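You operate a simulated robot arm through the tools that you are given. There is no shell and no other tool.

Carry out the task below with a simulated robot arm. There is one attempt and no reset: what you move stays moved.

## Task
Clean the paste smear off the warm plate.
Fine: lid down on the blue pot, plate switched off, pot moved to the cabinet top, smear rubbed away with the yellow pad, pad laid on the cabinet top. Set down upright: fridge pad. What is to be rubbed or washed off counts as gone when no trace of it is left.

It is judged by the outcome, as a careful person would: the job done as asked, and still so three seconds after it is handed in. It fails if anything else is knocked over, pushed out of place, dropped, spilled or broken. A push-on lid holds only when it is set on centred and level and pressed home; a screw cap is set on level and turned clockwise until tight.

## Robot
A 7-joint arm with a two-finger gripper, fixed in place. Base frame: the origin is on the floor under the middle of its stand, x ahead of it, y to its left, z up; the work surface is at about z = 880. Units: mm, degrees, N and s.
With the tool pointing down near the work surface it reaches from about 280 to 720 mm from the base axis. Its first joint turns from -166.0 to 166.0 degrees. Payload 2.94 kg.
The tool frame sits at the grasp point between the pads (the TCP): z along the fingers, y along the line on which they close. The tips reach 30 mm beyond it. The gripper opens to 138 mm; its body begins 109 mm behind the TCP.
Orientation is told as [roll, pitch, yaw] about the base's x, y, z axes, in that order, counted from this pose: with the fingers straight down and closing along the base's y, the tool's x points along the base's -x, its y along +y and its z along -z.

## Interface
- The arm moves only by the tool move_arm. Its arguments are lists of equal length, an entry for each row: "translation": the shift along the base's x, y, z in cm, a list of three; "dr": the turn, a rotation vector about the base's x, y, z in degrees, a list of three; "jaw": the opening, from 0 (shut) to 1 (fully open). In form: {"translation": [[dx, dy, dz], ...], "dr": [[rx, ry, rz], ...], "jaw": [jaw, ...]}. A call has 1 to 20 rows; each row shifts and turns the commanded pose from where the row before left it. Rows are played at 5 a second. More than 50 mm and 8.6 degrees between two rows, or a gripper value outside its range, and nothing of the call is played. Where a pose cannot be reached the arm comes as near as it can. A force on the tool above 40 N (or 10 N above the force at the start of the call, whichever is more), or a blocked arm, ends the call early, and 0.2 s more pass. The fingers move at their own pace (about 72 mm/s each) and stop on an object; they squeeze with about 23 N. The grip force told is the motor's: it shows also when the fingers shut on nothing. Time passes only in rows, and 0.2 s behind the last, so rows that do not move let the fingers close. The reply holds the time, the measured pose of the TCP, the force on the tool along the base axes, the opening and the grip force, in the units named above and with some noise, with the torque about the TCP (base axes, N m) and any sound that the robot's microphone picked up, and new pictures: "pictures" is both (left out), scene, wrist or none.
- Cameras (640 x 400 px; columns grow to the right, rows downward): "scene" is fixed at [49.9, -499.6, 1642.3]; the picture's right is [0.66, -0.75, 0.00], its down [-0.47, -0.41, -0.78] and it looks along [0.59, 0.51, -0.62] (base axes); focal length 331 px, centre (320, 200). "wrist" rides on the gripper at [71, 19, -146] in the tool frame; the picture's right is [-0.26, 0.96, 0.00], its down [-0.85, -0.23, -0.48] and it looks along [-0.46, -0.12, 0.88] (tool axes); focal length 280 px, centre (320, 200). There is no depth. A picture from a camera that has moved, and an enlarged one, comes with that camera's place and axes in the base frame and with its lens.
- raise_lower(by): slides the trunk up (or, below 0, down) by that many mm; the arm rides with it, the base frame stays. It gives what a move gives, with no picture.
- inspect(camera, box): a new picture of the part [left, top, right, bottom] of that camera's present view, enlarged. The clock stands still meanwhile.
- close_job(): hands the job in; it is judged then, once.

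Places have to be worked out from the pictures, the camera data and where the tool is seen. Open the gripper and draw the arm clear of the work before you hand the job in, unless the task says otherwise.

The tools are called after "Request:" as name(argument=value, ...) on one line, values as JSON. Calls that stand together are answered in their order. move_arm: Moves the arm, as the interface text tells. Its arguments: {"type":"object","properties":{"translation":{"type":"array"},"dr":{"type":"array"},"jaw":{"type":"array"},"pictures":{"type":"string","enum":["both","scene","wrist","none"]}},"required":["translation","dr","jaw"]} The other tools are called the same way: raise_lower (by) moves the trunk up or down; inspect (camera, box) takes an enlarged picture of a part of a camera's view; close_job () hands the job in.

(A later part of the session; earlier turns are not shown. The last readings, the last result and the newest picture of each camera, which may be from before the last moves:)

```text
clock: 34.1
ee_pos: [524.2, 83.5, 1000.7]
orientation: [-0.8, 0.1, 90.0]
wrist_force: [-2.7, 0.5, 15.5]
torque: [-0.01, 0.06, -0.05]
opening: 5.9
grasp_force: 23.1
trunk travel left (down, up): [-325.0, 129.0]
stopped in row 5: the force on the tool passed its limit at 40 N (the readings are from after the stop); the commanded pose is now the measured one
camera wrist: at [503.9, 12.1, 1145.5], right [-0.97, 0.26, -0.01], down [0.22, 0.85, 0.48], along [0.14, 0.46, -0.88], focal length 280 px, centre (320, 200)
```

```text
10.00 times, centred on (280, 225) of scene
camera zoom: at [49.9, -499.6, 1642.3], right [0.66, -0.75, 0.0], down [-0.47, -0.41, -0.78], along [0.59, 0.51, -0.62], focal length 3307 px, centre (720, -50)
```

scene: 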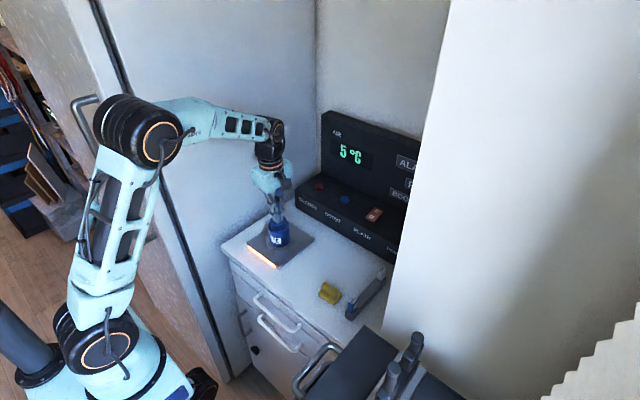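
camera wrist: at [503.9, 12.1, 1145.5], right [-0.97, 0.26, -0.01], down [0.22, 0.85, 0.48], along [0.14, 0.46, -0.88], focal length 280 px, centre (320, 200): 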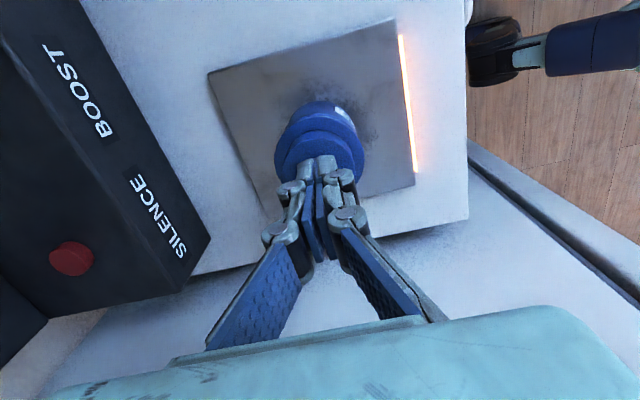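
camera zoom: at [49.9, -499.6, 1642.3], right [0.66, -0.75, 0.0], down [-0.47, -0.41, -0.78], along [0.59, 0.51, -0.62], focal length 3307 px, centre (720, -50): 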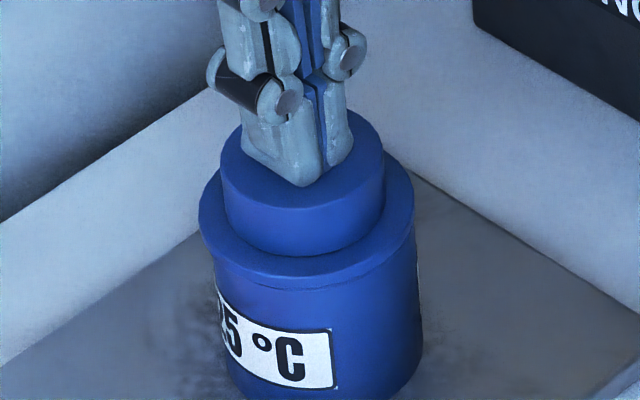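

The lid shifted slightly under the push. I raise the tool clear and examine the lid at rest from both cameras.

Request:
move_arm(translation=[[0, 0, 0.5], [0, 0, 2], [0, -2, 3], [0, -4, 3], [0, -4, 0], [0, 0, 0]], dr=[[0, 0, 0], [0, 0.7, 0], [0, 0, 0], [0, 0, 0], [0, 0, 0], [0, 0, 0]], jaw=[0, 0, 0, 0, 0, 0])

Request:
inspect(camera="scene", box=[260, 212, 300, 250])

Request:
inspect(camera="wrist", box=[250, 120, 390, 240])

```text
clock: 35.5
ee_pos: [525.1, -17.3, 1079.7]
orientation: [0.2, 0.1, 90.1]
wrist_force: [-0.4, -0.5, -0.6]
torque: [0.0, 0.0, 0.0]
opening: 0.0
grasp_force: 23.5
trunk travel left (down, up): [-325.0, 129.0]
camera wrist: at [506.8, -87.7, 1224.6], right [-0.97, 0.26, 0.0], down [0.23, 0.85, 0.47], along [0.12, 0.46, -0.88], focal length 280 px, centre (320, 200)
```

scene: 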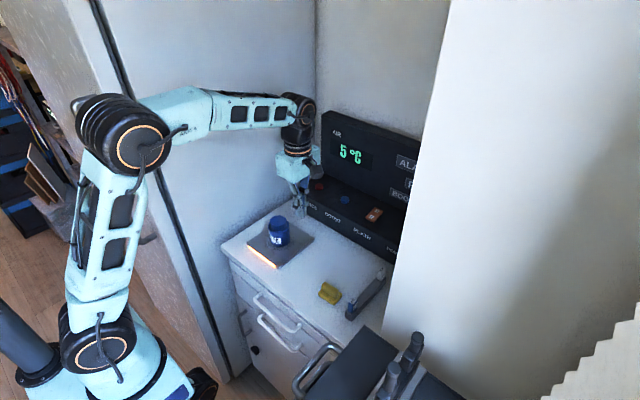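
wrist: 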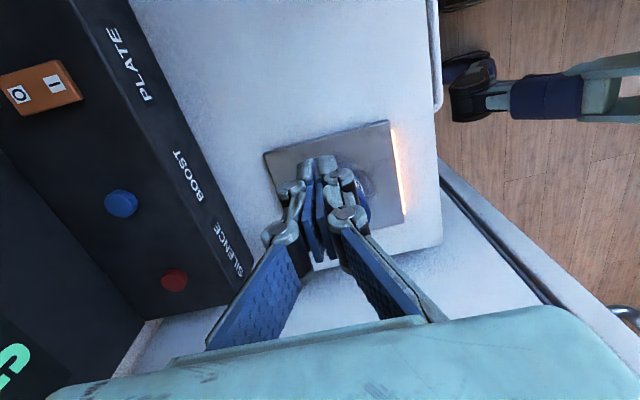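

```text
10.53 times, centred on (280, 231) of scene
camera zoom: at [49.9, -499.6, 1642.3], right [0.66, -0.75, 0.0], down [-0.47, -0.41, -0.78], along [0.59, 0.51, -0.62], focal length 3481 px, centre (741, -126)
```

zoom: 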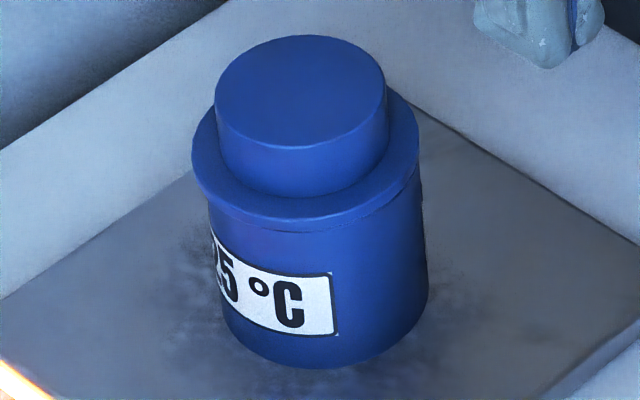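

```text
3.33 times, centred on (320, 180) of wrist
camera zoom: at [506.8, -87.7, 1224.6], right [-0.97, 0.26, 0.0], down [0.23, 0.85, 0.47], along [0.12, 0.46, -0.88], focal length 935 px, centre (320, 267)
```

zoom: 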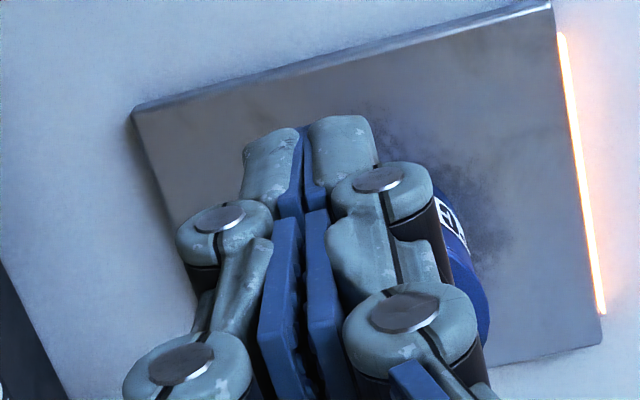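

Request:
inspect(camera="scene", box=[268, 218, 292, 233])

Request:
inspect(camera="scene", box=[270, 222, 280, 240])

Request:
inspect(camera="scene", box=[280, 218, 292, 238])

```text
16.00 times, centred on (280, 226) of scene
camera zoom: at [49.9, -499.6, 1642.3], right [0.66, -0.75, 0.0], down [-0.47, -0.41, -0.78], along [0.59, 0.51, -0.62], focal length 5291 px, centre (960, -208)
```

zoom: 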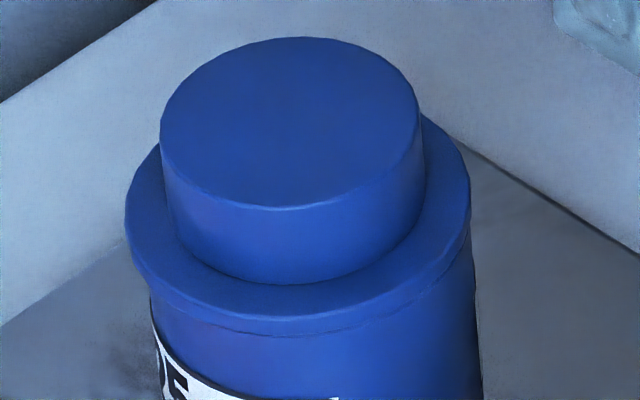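

```text
16.00 times, centred on (275, 231) of scene
camera zoom: at [49.9, -499.6, 1642.3], right [0.66, -0.75, 0.0], down [-0.47, -0.41, -0.78], along [0.59, 0.51, -0.62], focal length 5291 px, centre (1040, -296)
```

zoom: 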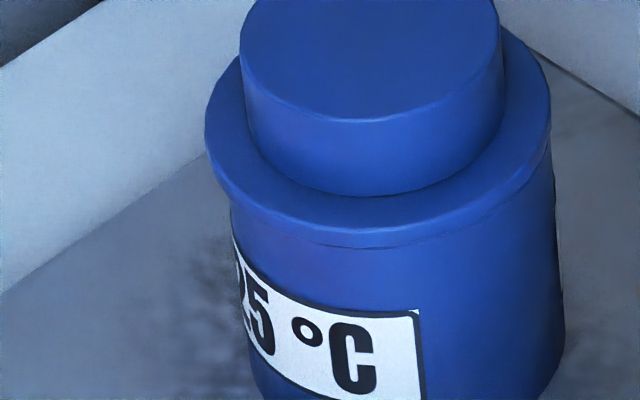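

```text
16.00 times, centred on (286, 228) of scene
camera zoom: at [49.9, -499.6, 1642.3], right [0.66, -0.75, 0.0], down [-0.47, -0.41, -0.78], along [0.59, 0.51, -0.62], focal length 5291 px, centre (864, -248)
```

zoom: 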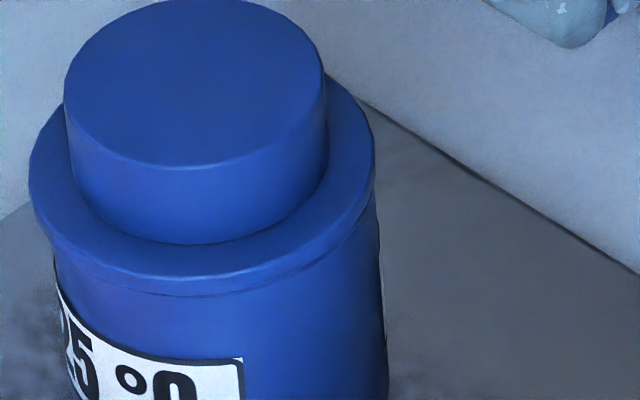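

The flange looks flush and level, but both views put the lid ~2 mm off toward -x. I'll re-grip the knob to re-centre it, press again and then test whether the lid holds. First I go back above the pot with the jaw open.

Request:
move_arm(translation=[[0, 2, 0], [0, 4, 0], [0.1, 3.8, 0], [0, 0, -1.5], [0, 0, -1.5], [0, 0, -1], [0, 0, 0]], dr=[[0, 0, 0], [0, 0, 0], [0, 0, 0], [0, 0, 0], [0, 0, 0], [0, 0, 0], [0, 0, 0]], jaw=[0.3, 0.6, 0.6, 0.6, 0.6, 0.6, 0.6])

Request:
inspect(camera="wrist", box=[260, 80, 380, 190])

Request:
inspect(camera="wrist", box=[280, 90, 360, 140])

```text
clock: 37.1
ee_pos: [525.9, 79.5, 1041.3]
orientation: [0.3, 0.1, 90.0]
wrist_force: [0.9, -0.3, 0.3]
torque: [-0.01, -0.03, 0.01]
opening: 82.8
grasp_force: 0.1
trunk travel left (down, up): [-325.0, 129.0]
camera wrist: at [507.8, 9.1, 1187.0], right [-0.97, 0.26, 0.0], down [0.23, 0.85, 0.47], along [0.12, 0.46, -0.88], focal length 280 px, centre (320, 200)
```

scene: 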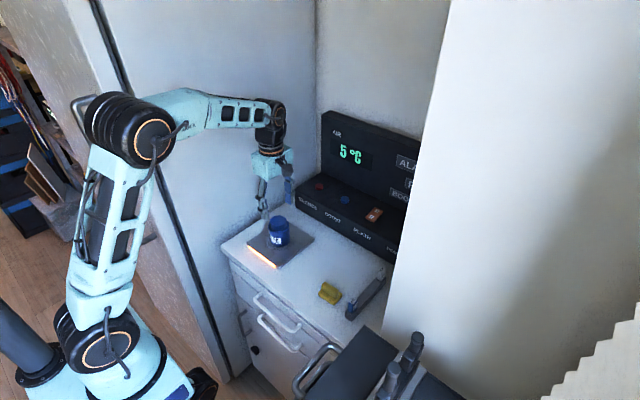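
wrist: 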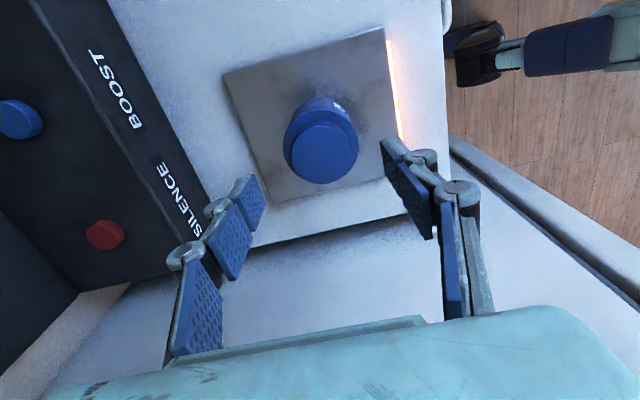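

```text
3.64 times, centred on (320, 135) of wrist
camera zoom: at [507.8, 9.1, 1187.0], right [-0.97, 0.26, 0.0], down [0.23, 0.85, 0.47], along [0.12, 0.46, -0.88], focal length 1020 px, centre (320, 436)
```

zoom: 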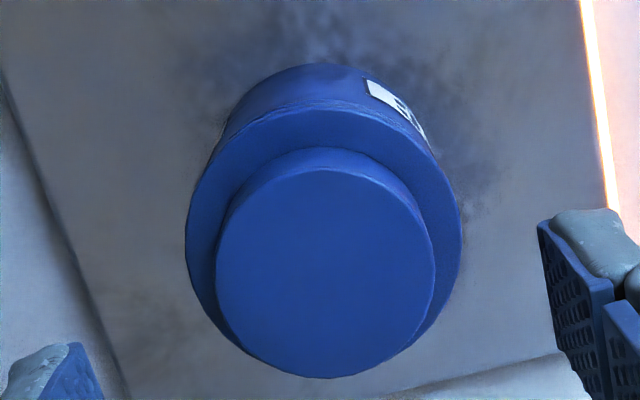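

```text
8.00 times, centred on (320, 115) of wrist
camera zoom: at [507.8, 9.1, 1187.0], right [-0.97, 0.26, 0.0], down [0.23, 0.85, 0.47], along [0.12, 0.46, -0.88], focal length 2243 px, centre (320, 880)
```

zoom: 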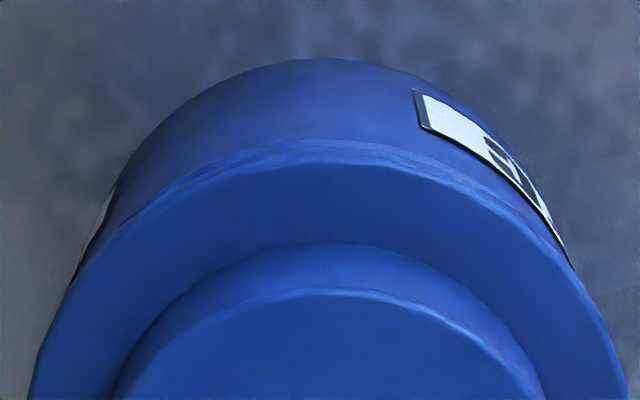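

The lid has ~2 mm play in the pot; it now sits at about (527, 83) versus pot (526, 81). I lower around the knob, grip it, then nudge it to centre before pressing again.

Request:
move_arm(translation=[[0, 0.27, -1.5], [0, 0, -2], [0, 0, -1.5], [0, 0, -0.5], [0, 0, 0], [0, 0, 0], [0, 0, 0], [0, 0, 0]], dr=[[0.1, -0.3, 0], [0, 0, 0], [0, 0, 0], [0, 0, 0], [0, 0, 0], [0, 0, 0], [0, 0, 0], [0, 0, 0]], jaw=[0.6, 0.6, 0.6, 0.6, 0.5, 0.4, 0.3, 0.2])

Request:
inspect(camera="scene", box=[268, 215, 292, 239])

Request:
inspect(camera="wrist", box=[260, 90, 380, 220])

```text
clock: 38.9
ee_pos: [523.5, 82.8, 987.5]
orientation: [-0.1, -0.1, 90.0]
wrist_force: [0.0, 0.0, 0.1]
torque: [0.02, 0.0, 0.0]
opening: 45.6
grasp_force: 23.0
trunk travel left (down, up): [-325.0, 129.0]
camera wrist: at [505.6, 12.4, 1132.6], right [-0.97, 0.26, 0.0], down [0.23, 0.85, 0.48], along [0.13, 0.46, -0.88], focal length 280 px, centre (320, 200)
```

scene: 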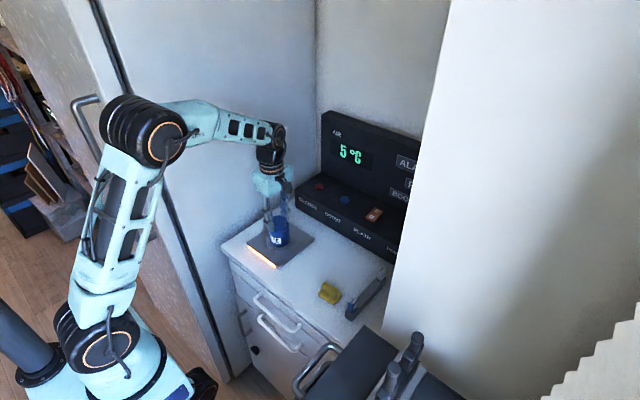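
wrist: 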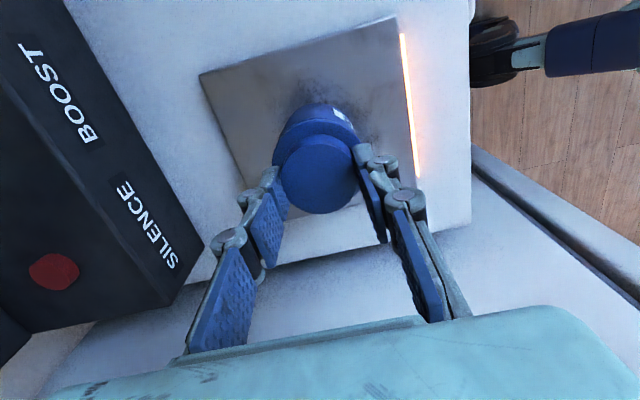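

```text
16.00 times, centred on (280, 227) of scene
camera zoom: at [49.9, -499.6, 1642.3], right [0.66, -0.75, 0.0], down [-0.47, -0.41, -0.78], along [0.59, 0.51, -0.62], focal length 5291 px, centre (960, -232)
```

zoom: 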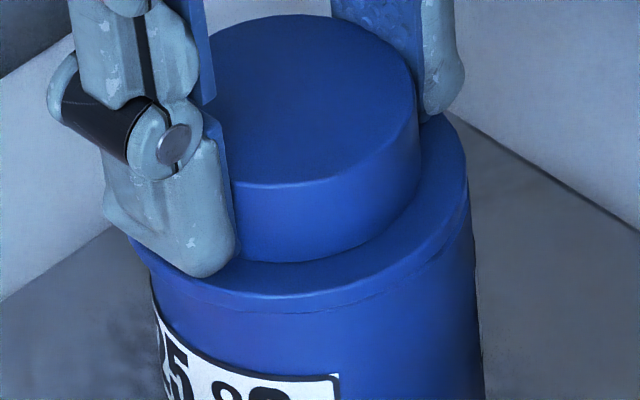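

```text
3.08 times, centred on (320, 155) of wrist
camera zoom: at [505.6, 12.4, 1132.6], right [-0.97, 0.26, 0.0], down [0.23, 0.85, 0.48], along [0.13, 0.46, -0.88], focal length 863 px, centre (320, 338)
```

zoom: 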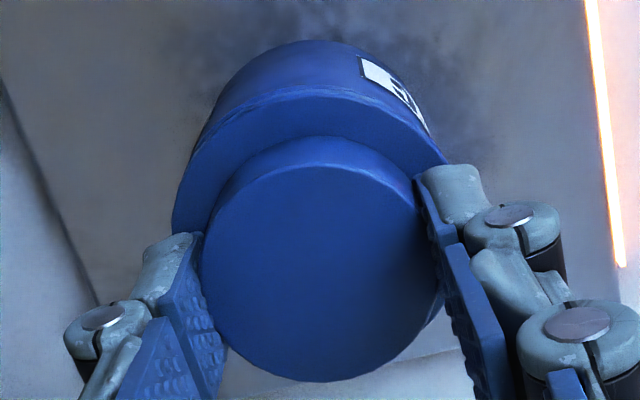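

Gripped without load. The scene view shows the flange ~2.6 mm short of centred, so I slide the lid by (+1.7, -2.0) mm with the grip held and check.

Request:
move_arm(translation=[[0.06, -0.07, 0], [0.06, -0.07, 0], [0.05, -0.06, 0], [0, 0, 0]], dr=[[0, 0, 0], [0, 0, 0], [0, 0, 0], [0, 0, 0]], jaw=[0.2, 0.2, 0.2, 0.2])

Request:
inspect(camera="scene", box=[268, 215, 292, 239])

Request:
inspect(camera="wrist", box=[260, 90, 380, 220])

```text
clock: 39.9
ee_pos: [526.8, 80.3, 988.5]
orientation: [-0.2, -0.1, 89.9]
wrist_force: [-0.2, -0.5, -0.2]
torque: [0.02, -0.02, -0.03]
opening: 45.4
grasp_force: 23.4
trunk travel left (down, up): [-325.0, 129.0]
camera wrist: at [507.8, 10.2, 1133.4], right [-0.97, 0.26, 0.0], down [0.23, 0.85, 0.48], along [0.13, 0.46, -0.88], focal length 280 px, centre (320, 200)
```

scene: 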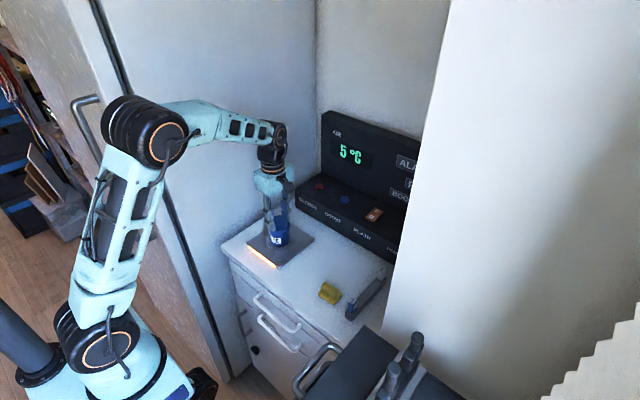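
wrist: 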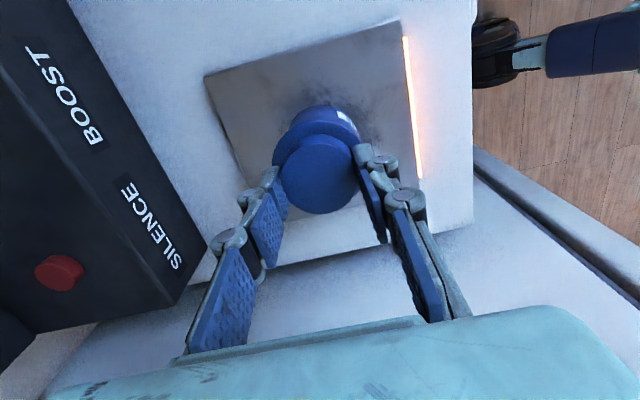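

```text
16.00 times, centred on (280, 227) of scene
camera zoom: at [49.9, -499.6, 1642.3], right [0.66, -0.75, 0.0], down [-0.47, -0.41, -0.78], along [0.59, 0.51, -0.62], focal length 5291 px, centre (960, -232)
```

zoom: 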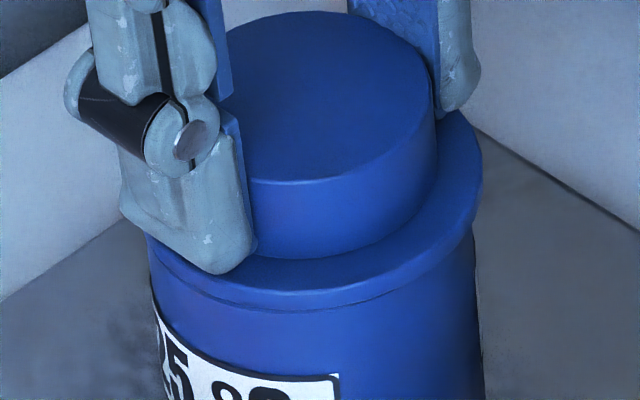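

```text
3.08 times, centred on (320, 155) of wrist
camera zoom: at [507.8, 10.2, 1133.4], right [-0.97, 0.26, 0.0], down [0.23, 0.85, 0.48], along [0.13, 0.46, -0.88], focal length 863 px, centre (320, 338)
```

zoom: 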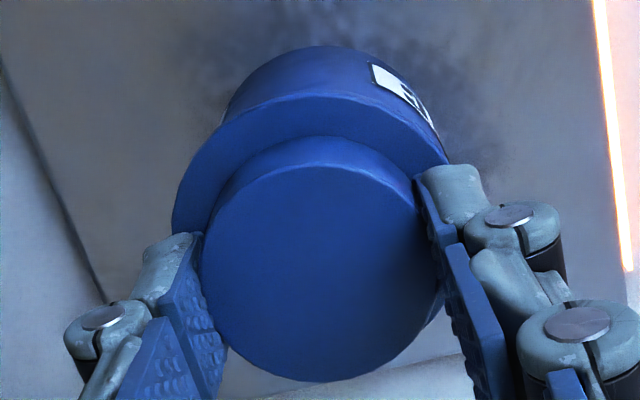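

The lid slid freely and is now concentric in both views (overhang ~8 px each side). I press it down here while keeping the grip.

Request:
move_arm(translation=[[0, 0, -0.1], [0, 0, -0.1], [0, 0, -0.1], [0, 0, -0.1], [0, 0, -0.1], [0, 0, -0.1], [0, 0, -0.1], [0, 0, 0]], dr=[[0, 0, 0], [0, 0, 0], [0, 0, 0], [0, 0, 0], [0, 0, 0], [0, 0, 0], [0, 0, 0], [0, 0, 0]], jaw=[0.2, 0.2, 0.2, 0.2, 0.2, 0.2, 0.2, 0.2])

Request:
inspect(camera="scene", box=[268, 215, 292, 239])

Request:
inspect(camera="wrist", box=[260, 90, 380, 220])

```text
clock: 41.7
ee_pos: [526.9, 81.7, 984.3]
orientation: [-0.3, 0.1, 90.1]
wrist_force: [-2.6, -2.5, 29.4]
torque: [-0.15, 0.28, -0.01]
opening: 45.4
grasp_force: 22.9
trunk travel left (down, up): [-325.0, 129.0]
camera wrist: at [507.2, 10.4, 1129.0], right [-0.97, 0.26, -0.01], down [0.23, 0.85, 0.48], along [0.13, 0.46, -0.88], focal length 280 px, centre (320, 200)
```

scene: 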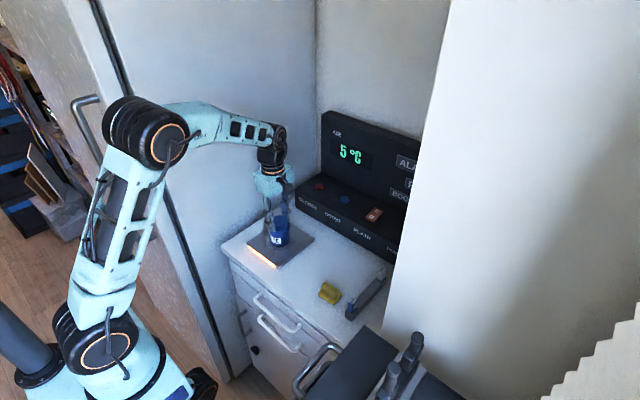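
wrist: 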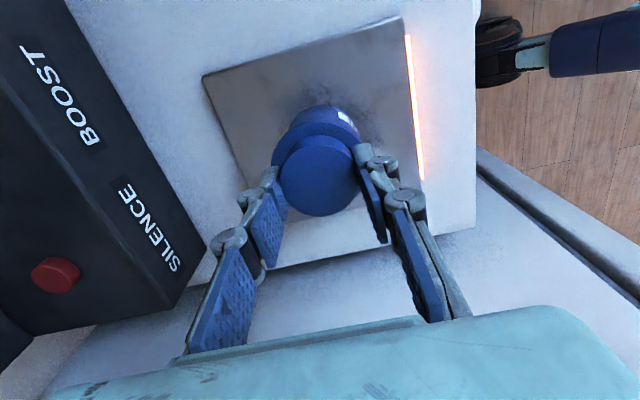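

```text
16.00 times, centred on (280, 227) of scene
camera zoom: at [49.9, -499.6, 1642.3], right [0.66, -0.75, 0.0], down [-0.47, -0.41, -0.78], along [0.59, 0.51, -0.62], focal length 5291 px, centre (960, -232)
```

zoom: 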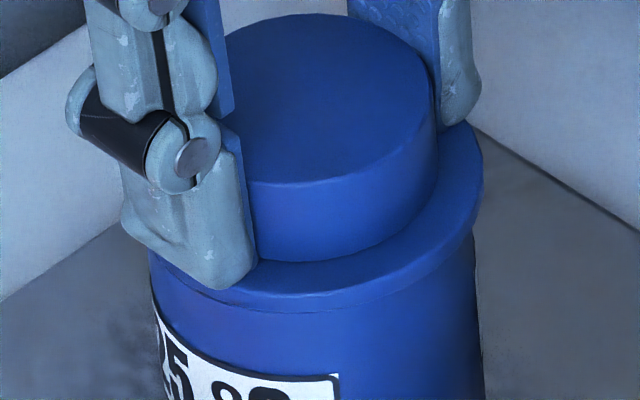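

```text
3.08 times, centred on (320, 155) of wrist
camera zoom: at [507.2, 10.4, 1129.0], right [-0.97, 0.26, -0.01], down [0.23, 0.85, 0.48], along [0.13, 0.46, -0.88], focal length 863 px, centre (320, 338)
```

zoom: 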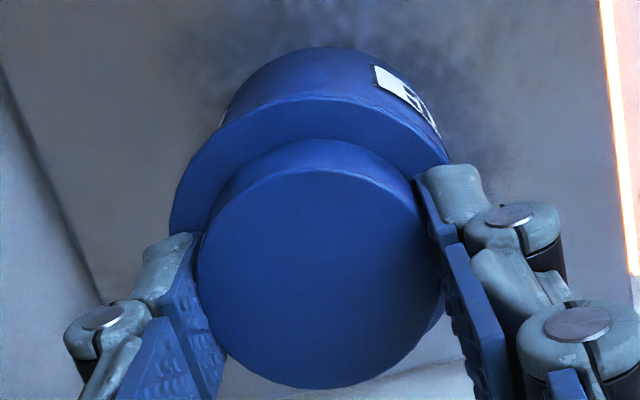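

Concentric at 29 N. Now a gentle hold test: I raise a few millimetres with the knob gripped to see whether the lid stays on the pot.

Request:
move_arm(translation=[[0, 0, 0.1], [0, 0, 0.1], [0, 0, 0.1], [0, 0, 0.1], [0, 0, 0.1], [0, 0, 0.1], [0, 0, 0]], dr=[[0, 0, 0], [0, 0, 0], [0, 0, 0], [0, 0, 0], [0, 0, 0], [0, 0, 0], [0, 0, 0]], jaw=[0.2, 0.2, 0.2, 0.2, 0.2, 0.2, 0.2])

Request:
inspect(camera="scene", box=[260, 212, 300, 250])

Request:
inspect(camera="wrist", box=[260, 90, 380, 220])

```text
clock: 43.3
ee_pos: [526.9, 80.8, 987.2]
orientation: [0.0, -0.1, 90.0]
wrist_force: [0.4, -0.1, -0.3]
torque: [-0.03, 0.0, -0.03]
opening: 45.5
grasp_force: 22.8
trunk travel left (down, up): [-325.0, 129.0]
camera wrist: at [508.7, 10.5, 1131.8], right [-0.97, 0.26, 0.0], down [0.23, 0.85, 0.48], along [0.12, 0.46, -0.88], focal length 280 px, centre (320, 200)
```

scene: 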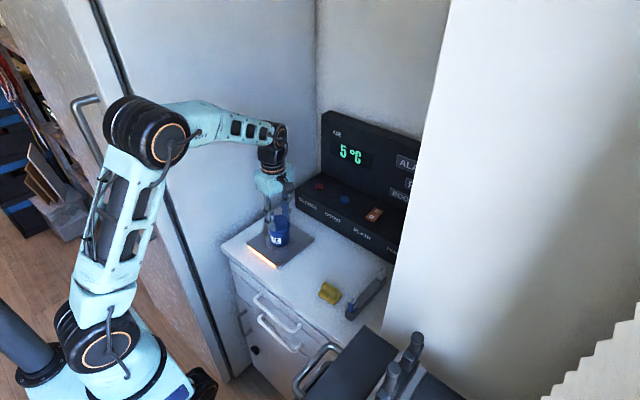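
wrist: 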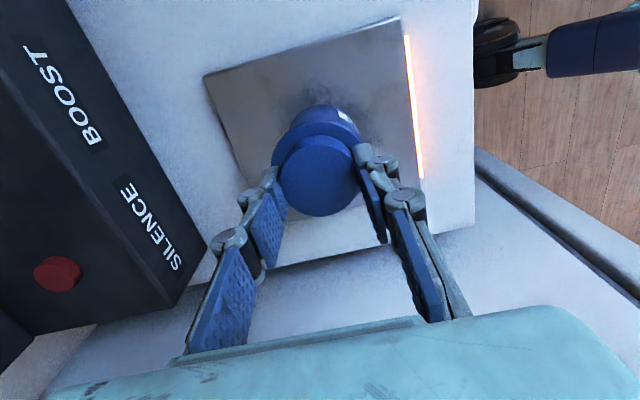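

```text
10.53 times, centred on (280, 231) of scene
camera zoom: at [49.9, -499.6, 1642.3], right [0.66, -0.75, 0.0], down [-0.47, -0.41, -0.78], along [0.59, 0.51, -0.62], focal length 3481 px, centre (741, -126)
```

zoom: 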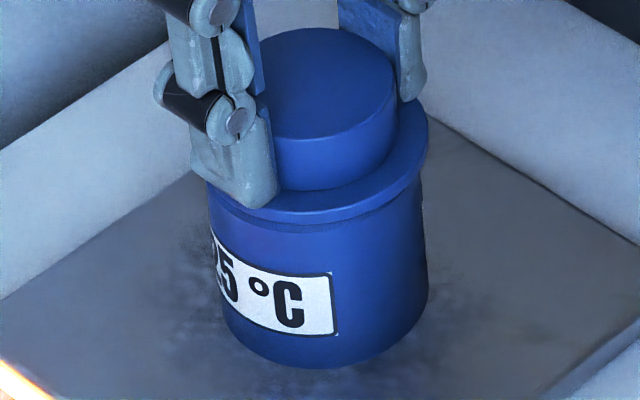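

```text
3.08 times, centred on (320, 155) of wrist
camera zoom: at [508.7, 10.5, 1131.8], right [-0.97, 0.26, 0.0], down [0.23, 0.85, 0.48], along [0.12, 0.46, -0.88], focal length 863 px, centre (320, 338)
```

zoom: 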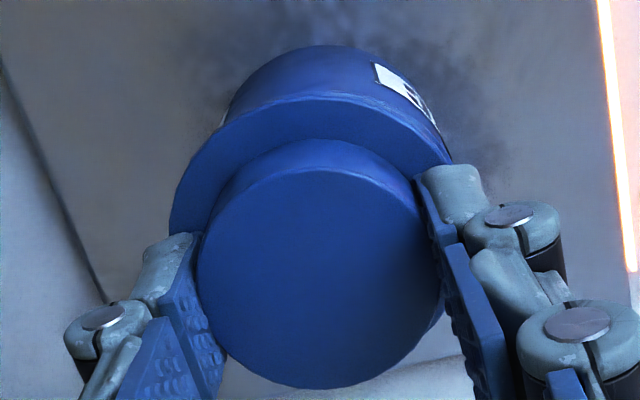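

The lid lifts off with no resistance, so it wasn't locked home. I look closely at what the gap looks like in this slightly raised state.

Request:
inspect(camera="scene", box=[268, 215, 292, 239])

Request:
inspect(camera="wrist", box=[285, 95, 355, 140])

```text
16.00 times, centred on (280, 227) of scene
camera zoom: at [49.9, -499.6, 1642.3], right [0.66, -0.75, 0.0], down [-0.47, -0.41, -0.78], along [0.59, 0.51, -0.62], focal length 5291 px, centre (960, -232)
```

zoom: 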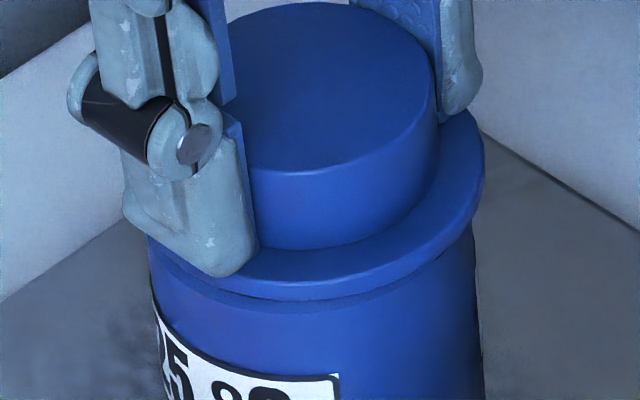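

```text
8.89 times, centred on (320, 118) of wrist
camera zoom: at [508.7, 10.5, 1131.8], right [-0.97, 0.26, 0.0], down [0.23, 0.85, 0.48], along [0.12, 0.46, -0.88], focal length 2492 px, centre (320, 933)
```

zoom: 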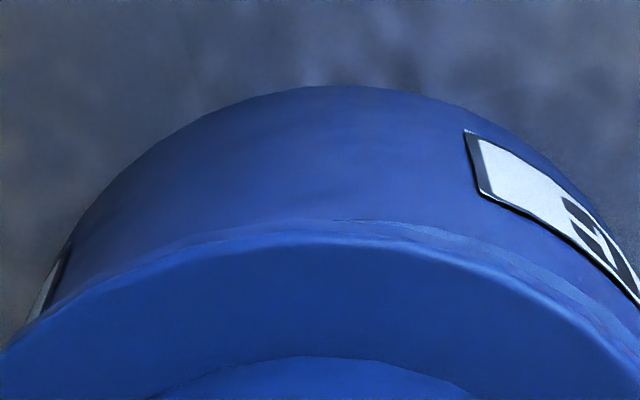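

In the pressed state the gap is essentially zero, so it likely needs a firmer push while centred. I press again from this centred position up to the force limit.

Request:
move_arm(translation=[[0, 0, -0.15], [0, 0, -0.15], [0, 0, -0.1], [0, 0, -0.1], [0, 0, -0.1], [0, 0, -0.1], [0, 0, -0.1], [0, 0, -0.1], [0, 0, -0.1], [0, 0, -0.1]], dr=[[0, 0, 0], [0, 0, 0], [0, 0, 0], [0, 0, 0], [0, 0, 0], [0, 0, 0], [0, 0, 0], [0, 0, 0], [0, 0, 0], [0, 0, 0]], jaw=[0.2, 0.2, 0.2, 0.2, 0.2, 0.2, 0.2, 0.2, 0.2, 0.2])

Request:
inspect(camera="scene", box=[268, 215, 292, 239])

```text
clock: 45.0
ee_pos: [527.6, 80.8, 983.9]
orientation: [-0.6, 0.0, 90.0]
wrist_force: [-6.8, -0.8, 18.1]
torque: [-0.03, 0.6, -0.01]
opening: 45.5
grasp_force: 23.1
trunk travel left (down, up): [-325.0, 129.0]
stopped in row 8: the force on the tool passed its limit at 42 N (the readings are from after the stop); the commanded pose is now the measured one
camera wrist: at [508.0, 10.6, 1128.9], right [-0.97, 0.26, -0.01], down [0.23, 0.85, 0.48], along [0.13, 0.46, -0.88], focal length 280 px, centre (320, 200)
```

scene: 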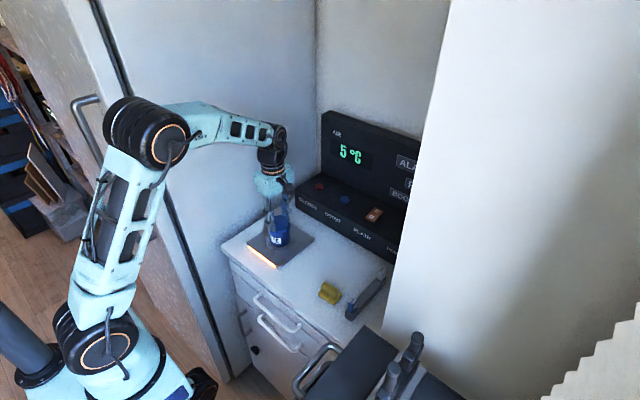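
wrist: 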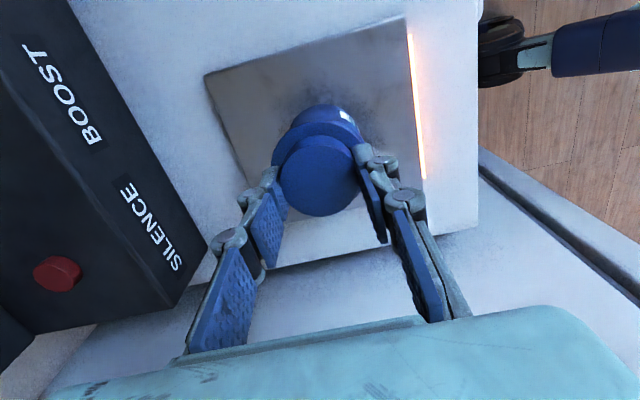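

```text
16.00 times, centred on (280, 227) of scene
camera zoom: at [49.9, -499.6, 1642.3], right [0.66, -0.75, 0.0], down [-0.47, -0.41, -0.78], along [0.59, 0.51, -0.62], focal length 5291 px, centre (960, -232)
```

zoom: 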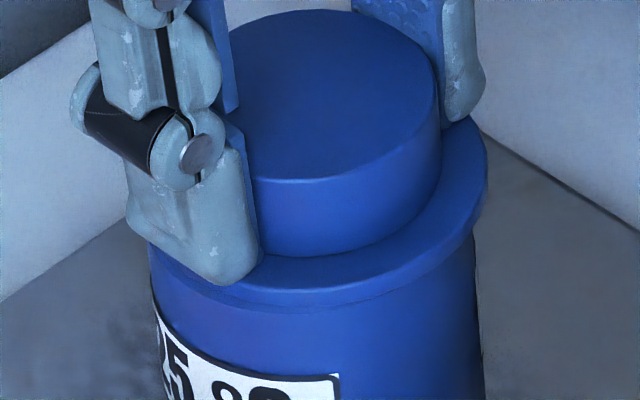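

Pressed to 42 N with the lid close to centred. I repeat the gentle lift test.

Request:
move_arm(translation=[[0, 0, 0.1], [0, 0, 0.1], [0, 0, 0.1], [0, 0, 0.1], [0, 0, 0.1], [0, 0, 0]], dr=[[0, 0.3, 0], [0, 0.3, 0], [0, 0, 0], [0, 0, 0], [0, 0, 0], [0, 0, 0]], jaw=[0.2, 0.2, 0.2, 0.2, 0.2, 0.2])

Request:
inspect(camera="scene", box=[268, 215, 292, 239])

```text
clock: 46.4
ee_pos: [529.1, 82.3, 986.2]
orientation: [0.3, 0.0, 90.1]
wrist_force: [-1.6, -0.1, 0.2]
torque: [-0.01, 0.02, 0.01]
opening: 45.5
grasp_force: 23.3
trunk travel left (down, up): [-325.0, 129.0]
camera wrist: at [511.7, 11.8, 1131.5], right [-0.97, 0.26, 0.0], down [0.23, 0.85, 0.48], along [0.12, 0.46, -0.88], focal length 280 px, centre (320, 200)
```

scene: 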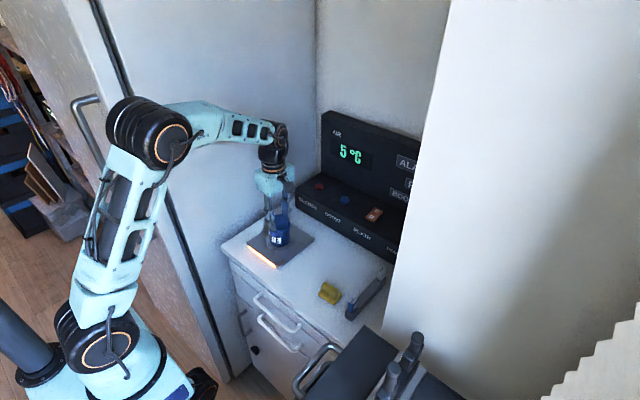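
wrist: 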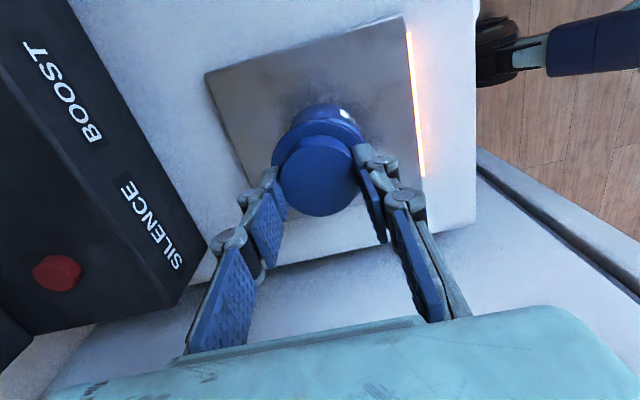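

```text
16.00 times, centred on (280, 227) of scene
camera zoom: at [49.9, -499.6, 1642.3], right [0.66, -0.75, 0.0], down [-0.47, -0.41, -0.78], along [0.59, 0.51, -0.62], focal length 5291 px, centre (960, -232)
```

zoom: 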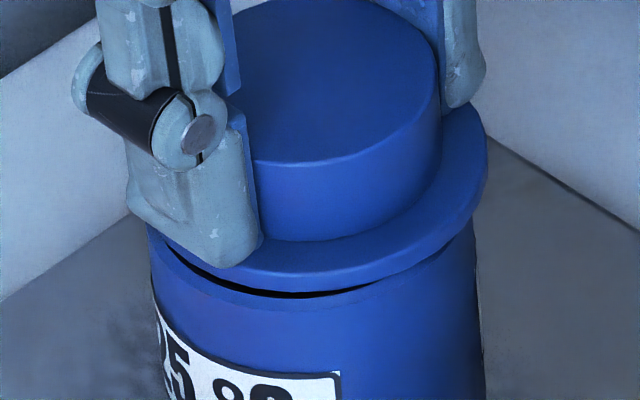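

The lid still lifts off freely, and pressing pushed it toward +x. I take it fully off and re-measure the plug and pot opening carefully before the next try.

Request:
move_arm(translation=[[0, 0, 0.5], [0, 0, 1], [0, 0, 1.5], [0, -1, 2], [0, -2, 2], [0, -3, 2], [0, -3, 2], [0, -3, 1], [0, -3, 0], [0, 0, 0]], dr=[[0, 0, 0], [0, 0, 0], [0, 0, 0], [0, 0, 0], [0, 0, 0], [0, 0, 0], [0, 0, 0], [0, 0, 0], [0, 0, 0], [0, 0, 0]], jaw=[0.2, 0.2, 0.2, 0.2, 0.2, 0.2, 0.2, 0.2, 0.2, 0.2])

Request:
inspect(camera="wrist", box=[270, 160, 400, 290])

Request:
inspect(camera="scene", box=[264, 216, 296, 248])

```text
clock: 48.6
ee_pos: [529.6, -67.5, 1104.9]
orientation: [0.4, 0.0, 90.1]
wrist_force: [-0.2, 0.3, -0.2]
torque: [0.01, 0.0, 0.0]
opening: 45.6
grasp_force: 22.3
trunk travel left (down, up): [-325.0, 129.0]
camera wrist: at [512.3, -138.5, 1250.1], right [-0.97, 0.26, 0.0], down [0.23, 0.85, 0.48], along [0.12, 0.46, -0.88], focal length 280 px, centre (320, 200)
```

scene: 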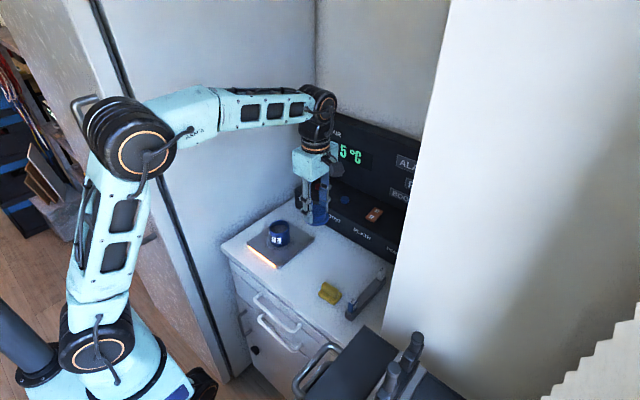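
wrist: 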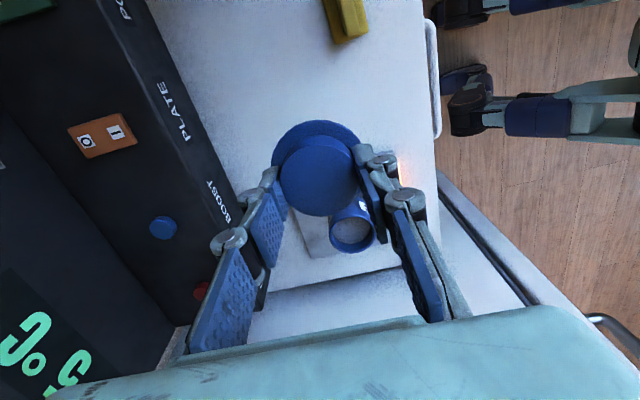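

```text
3.08 times, centred on (335, 225) of wrist
camera zoom: at [512.3, -138.5, 1250.1], right [-0.97, 0.26, 0.0], down [0.23, 0.85, 0.48], along [0.12, 0.46, -0.88], focal length 863 px, centre (274, 123)
```

zoom: 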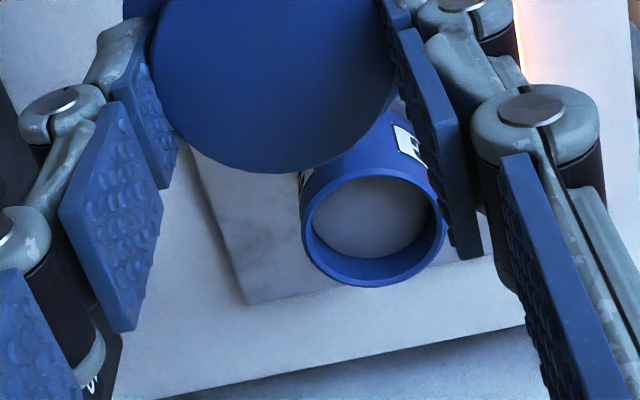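

```text
12.50 times, centred on (280, 232) of scene
camera zoom: at [49.9, -499.6, 1642.3], right [0.66, -0.75, 0.0], down [-0.47, -0.41, -0.78], along [0.59, 0.51, -0.62], focal length 4133 px, centre (820, -200)
```

zoom: 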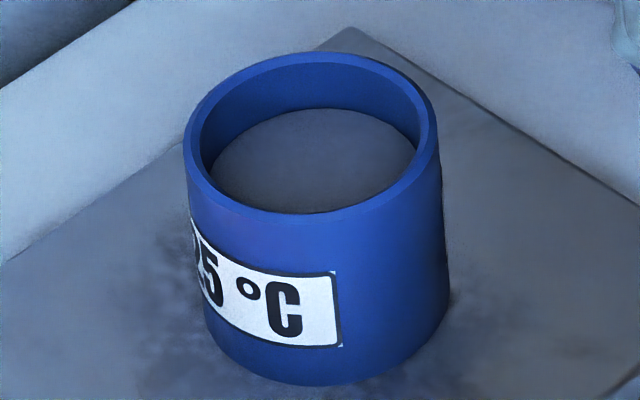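

Pot OD ≈62.6, ID ≈53.8 and the pot is undisturbed. Now I tilt the lid to the scene camera again to measure its plug.

Request:
move_arm(translation=[[-1, 0, 0.5], [-1, 0, 0.5], [-1, 0, 0.5], [-1, 0, 0.5], [-1, 0, 0.5], [-1, 0, 0.5], [-1, 0, 0], [-1, 0, 0], [0, 0, 0], [0, 0, 0]], dr=[[-5.6, 5.6, 0], [-5.6, 5.6, 0], [-5.6, 5.6, 0], [-5.6, 5.6, 0], [-5.6, 5.6, 0], [-5.6, 5.6, 0], [-5.6, 5.6, 0], [-5.6, 5.6, 0], [-5.6, 5.6, 0], [0, 0, 0]], jaw=[0.2, 0.2, 0.2, 0.2, 0.2, 0.2, 0.2, 0.2, 0.2, 0.2])

Request:
inspect(camera="scene", box=[270, 190, 350, 270])

```text
clock: 50.8
ee_pos: [450.4, -68.2, 1136.3]
orientation: [64.7, 42.0, 117.4]
wrist_force: [0.8, 0.6, -0.1]
torque: [-0.03, 0.01, 0.0]
opening: 45.3
grasp_force: 23.2
trunk travel left (down, up): [-325.0, 129.0]
camera wrist: at [560.3, -10.4, 1241.8], right [-0.72, 0.5, 0.47], down [0.18, 0.8, -0.57], along [-0.67, -0.33, -0.67], focal length 280 px, centre (320, 200)
```

scene: 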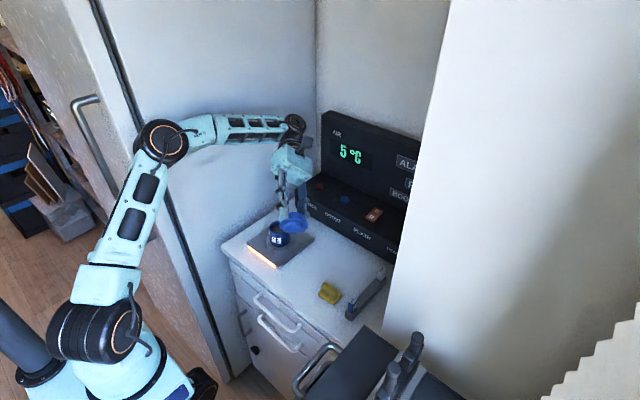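
wrist: 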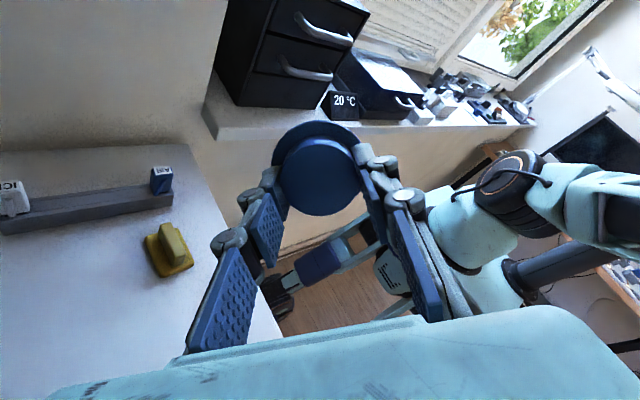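

```text
5.00 times, centred on (310, 230) of scene
camera zoom: at [49.9, -499.6, 1642.3], right [0.66, -0.75, 0.0], down [-0.47, -0.41, -0.78], along [0.59, 0.51, -0.62], focal length 1653 px, centre (370, 50)
```

zoom: 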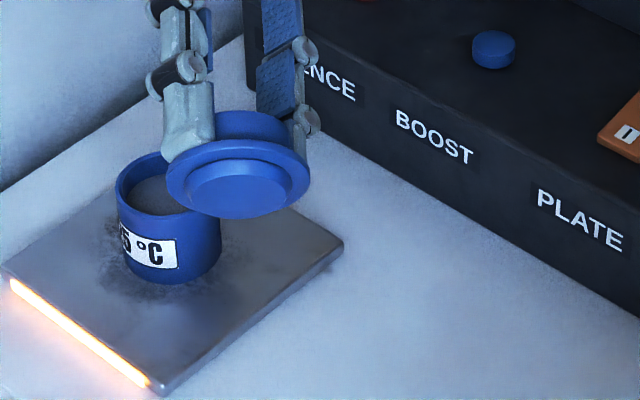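

Request:
inspect(camera="scene", box=[300, 210, 336, 238])

Request:
inspect(camera="scene", box=[284, 210, 316, 238])

```text
14.29 times, centred on (318, 224) of scene
camera zoom: at [49.9, -499.6, 1642.3], right [0.66, -0.75, 0.0], down [-0.47, -0.41, -0.78], along [0.59, 0.51, -0.62], focal length 4724 px, centre (349, -143)
```

zoom: 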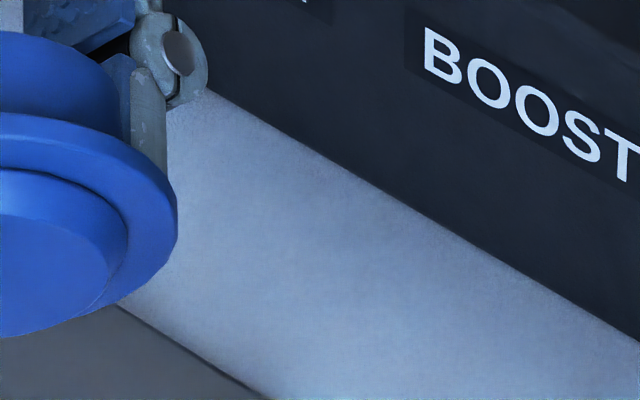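

```text
14.29 times, centred on (300, 224) of scene
camera zoom: at [49.9, -499.6, 1642.3], right [0.66, -0.75, 0.0], down [-0.47, -0.41, -0.78], along [0.59, 0.51, -0.62], focal length 4724 px, centre (606, -143)
```

zoom: 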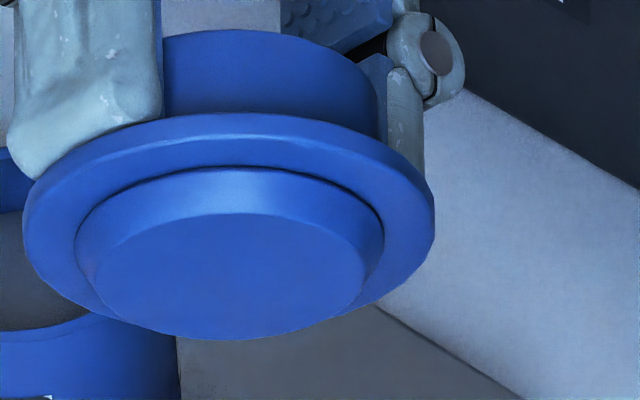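

The plug tapers from ~49.5 to 44 mm and is ~7 mm tall, versus a 53.8 mm opening: ±2 mm play, so it must be centred precisely by eye. I return above the pot, hovering with a ~20 mm gap to measure lid and rim in the same image.

Request:
move_arm(translation=[[1, 0, 0], [1, 0, 0], [1, 0, 0], [1, 0, -0.5], [1, 1, -0.5], [1, 2, -0.5], [1, 2, -0.5], [0.56, 2, -1], [0, 2, -1], [0, 3, -1], [0, 2.87, -1], [0, 0, -1.5], [0, 0, -2], [0, 0, -2], [0, 0, -1.8], [0, 0, 0]], dr=[[5.6, -5.6, 0], [5.6, -5.6, 0], [5.6, -5.6, 0], [5.6, -5.6, 0], [5.6, -5.6, 0], [5.6, -5.6, 0], [5.6, -5.6, 0], [5.6, -5.6, 0], [5.6, -6.0, 0], [0, 0, 0], [0, 0, 0], [0, 0, 0], [0, 0, 0], [0, 0, 0], [0, 0, 0], [0, 0, 0]], jaw=[0.2, 0.2, 0.2, 0.2, 0.2, 0.2, 0.2, 0.2, 0.2, 0.2, 0.2, 0.2, 0.2, 0.2, 0.2, 0.2])

Request:
inspect(camera="wrist", box=[260, 80, 380, 160])

Request:
inspect(camera="scene", box=[264, 204, 296, 236])

```text
clock: 54.2
ee_pos: [527.5, 81.5, 1003.2]
orientation: [-0.1, 0.0, 90.0]
wrist_force: [-0.7, 0.4, 0.3]
torque: [0.04, 0.02, 0.01]
opening: 45.3
grasp_force: 22.8
trunk travel left (down, up): [-325.0, 129.0]
camera wrist: at [507.1, 9.8, 1147.2], right [-0.97, 0.26, 0.0], down [0.23, 0.85, 0.48], along [0.13, 0.46, -0.88], focal length 280 px, centre (320, 200)
```

scene: 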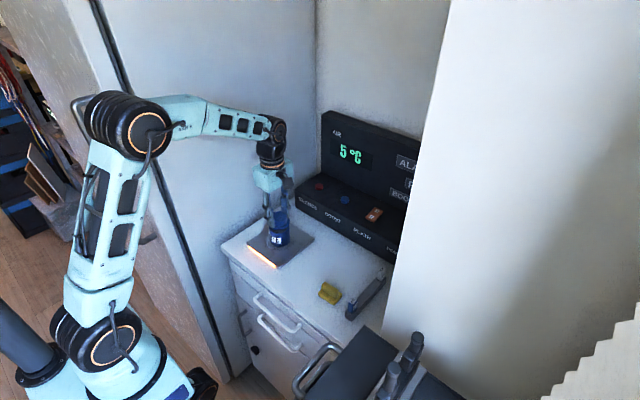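
wrist: 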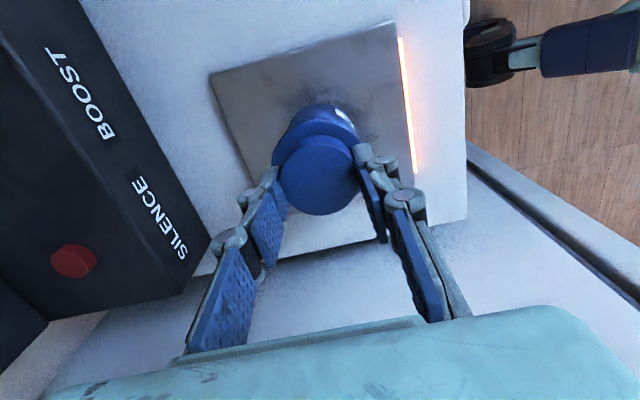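

```text
5.00 times, centred on (320, 120) of wrist
camera zoom: at [507.1, 9.8, 1147.2], right [-0.97, 0.26, 0.0], down [0.23, 0.85, 0.48], along [0.13, 0.46, -0.88], focal length 1402 px, centre (320, 600)
```

zoom: 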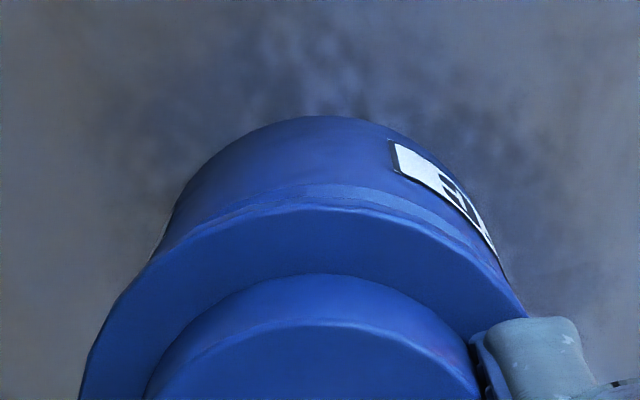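

```text
12.50 times, centred on (280, 220) of scene
camera zoom: at [49.9, -499.6, 1642.3], right [0.66, -0.75, 0.0], down [-0.47, -0.41, -0.78], along [0.59, 0.51, -0.62], focal length 4133 px, centre (820, -50)
```

zoom: 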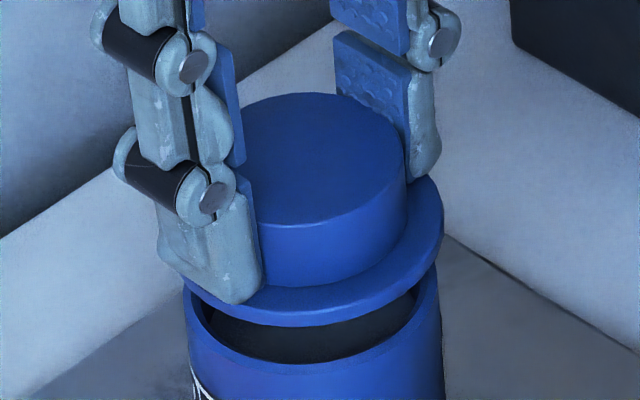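

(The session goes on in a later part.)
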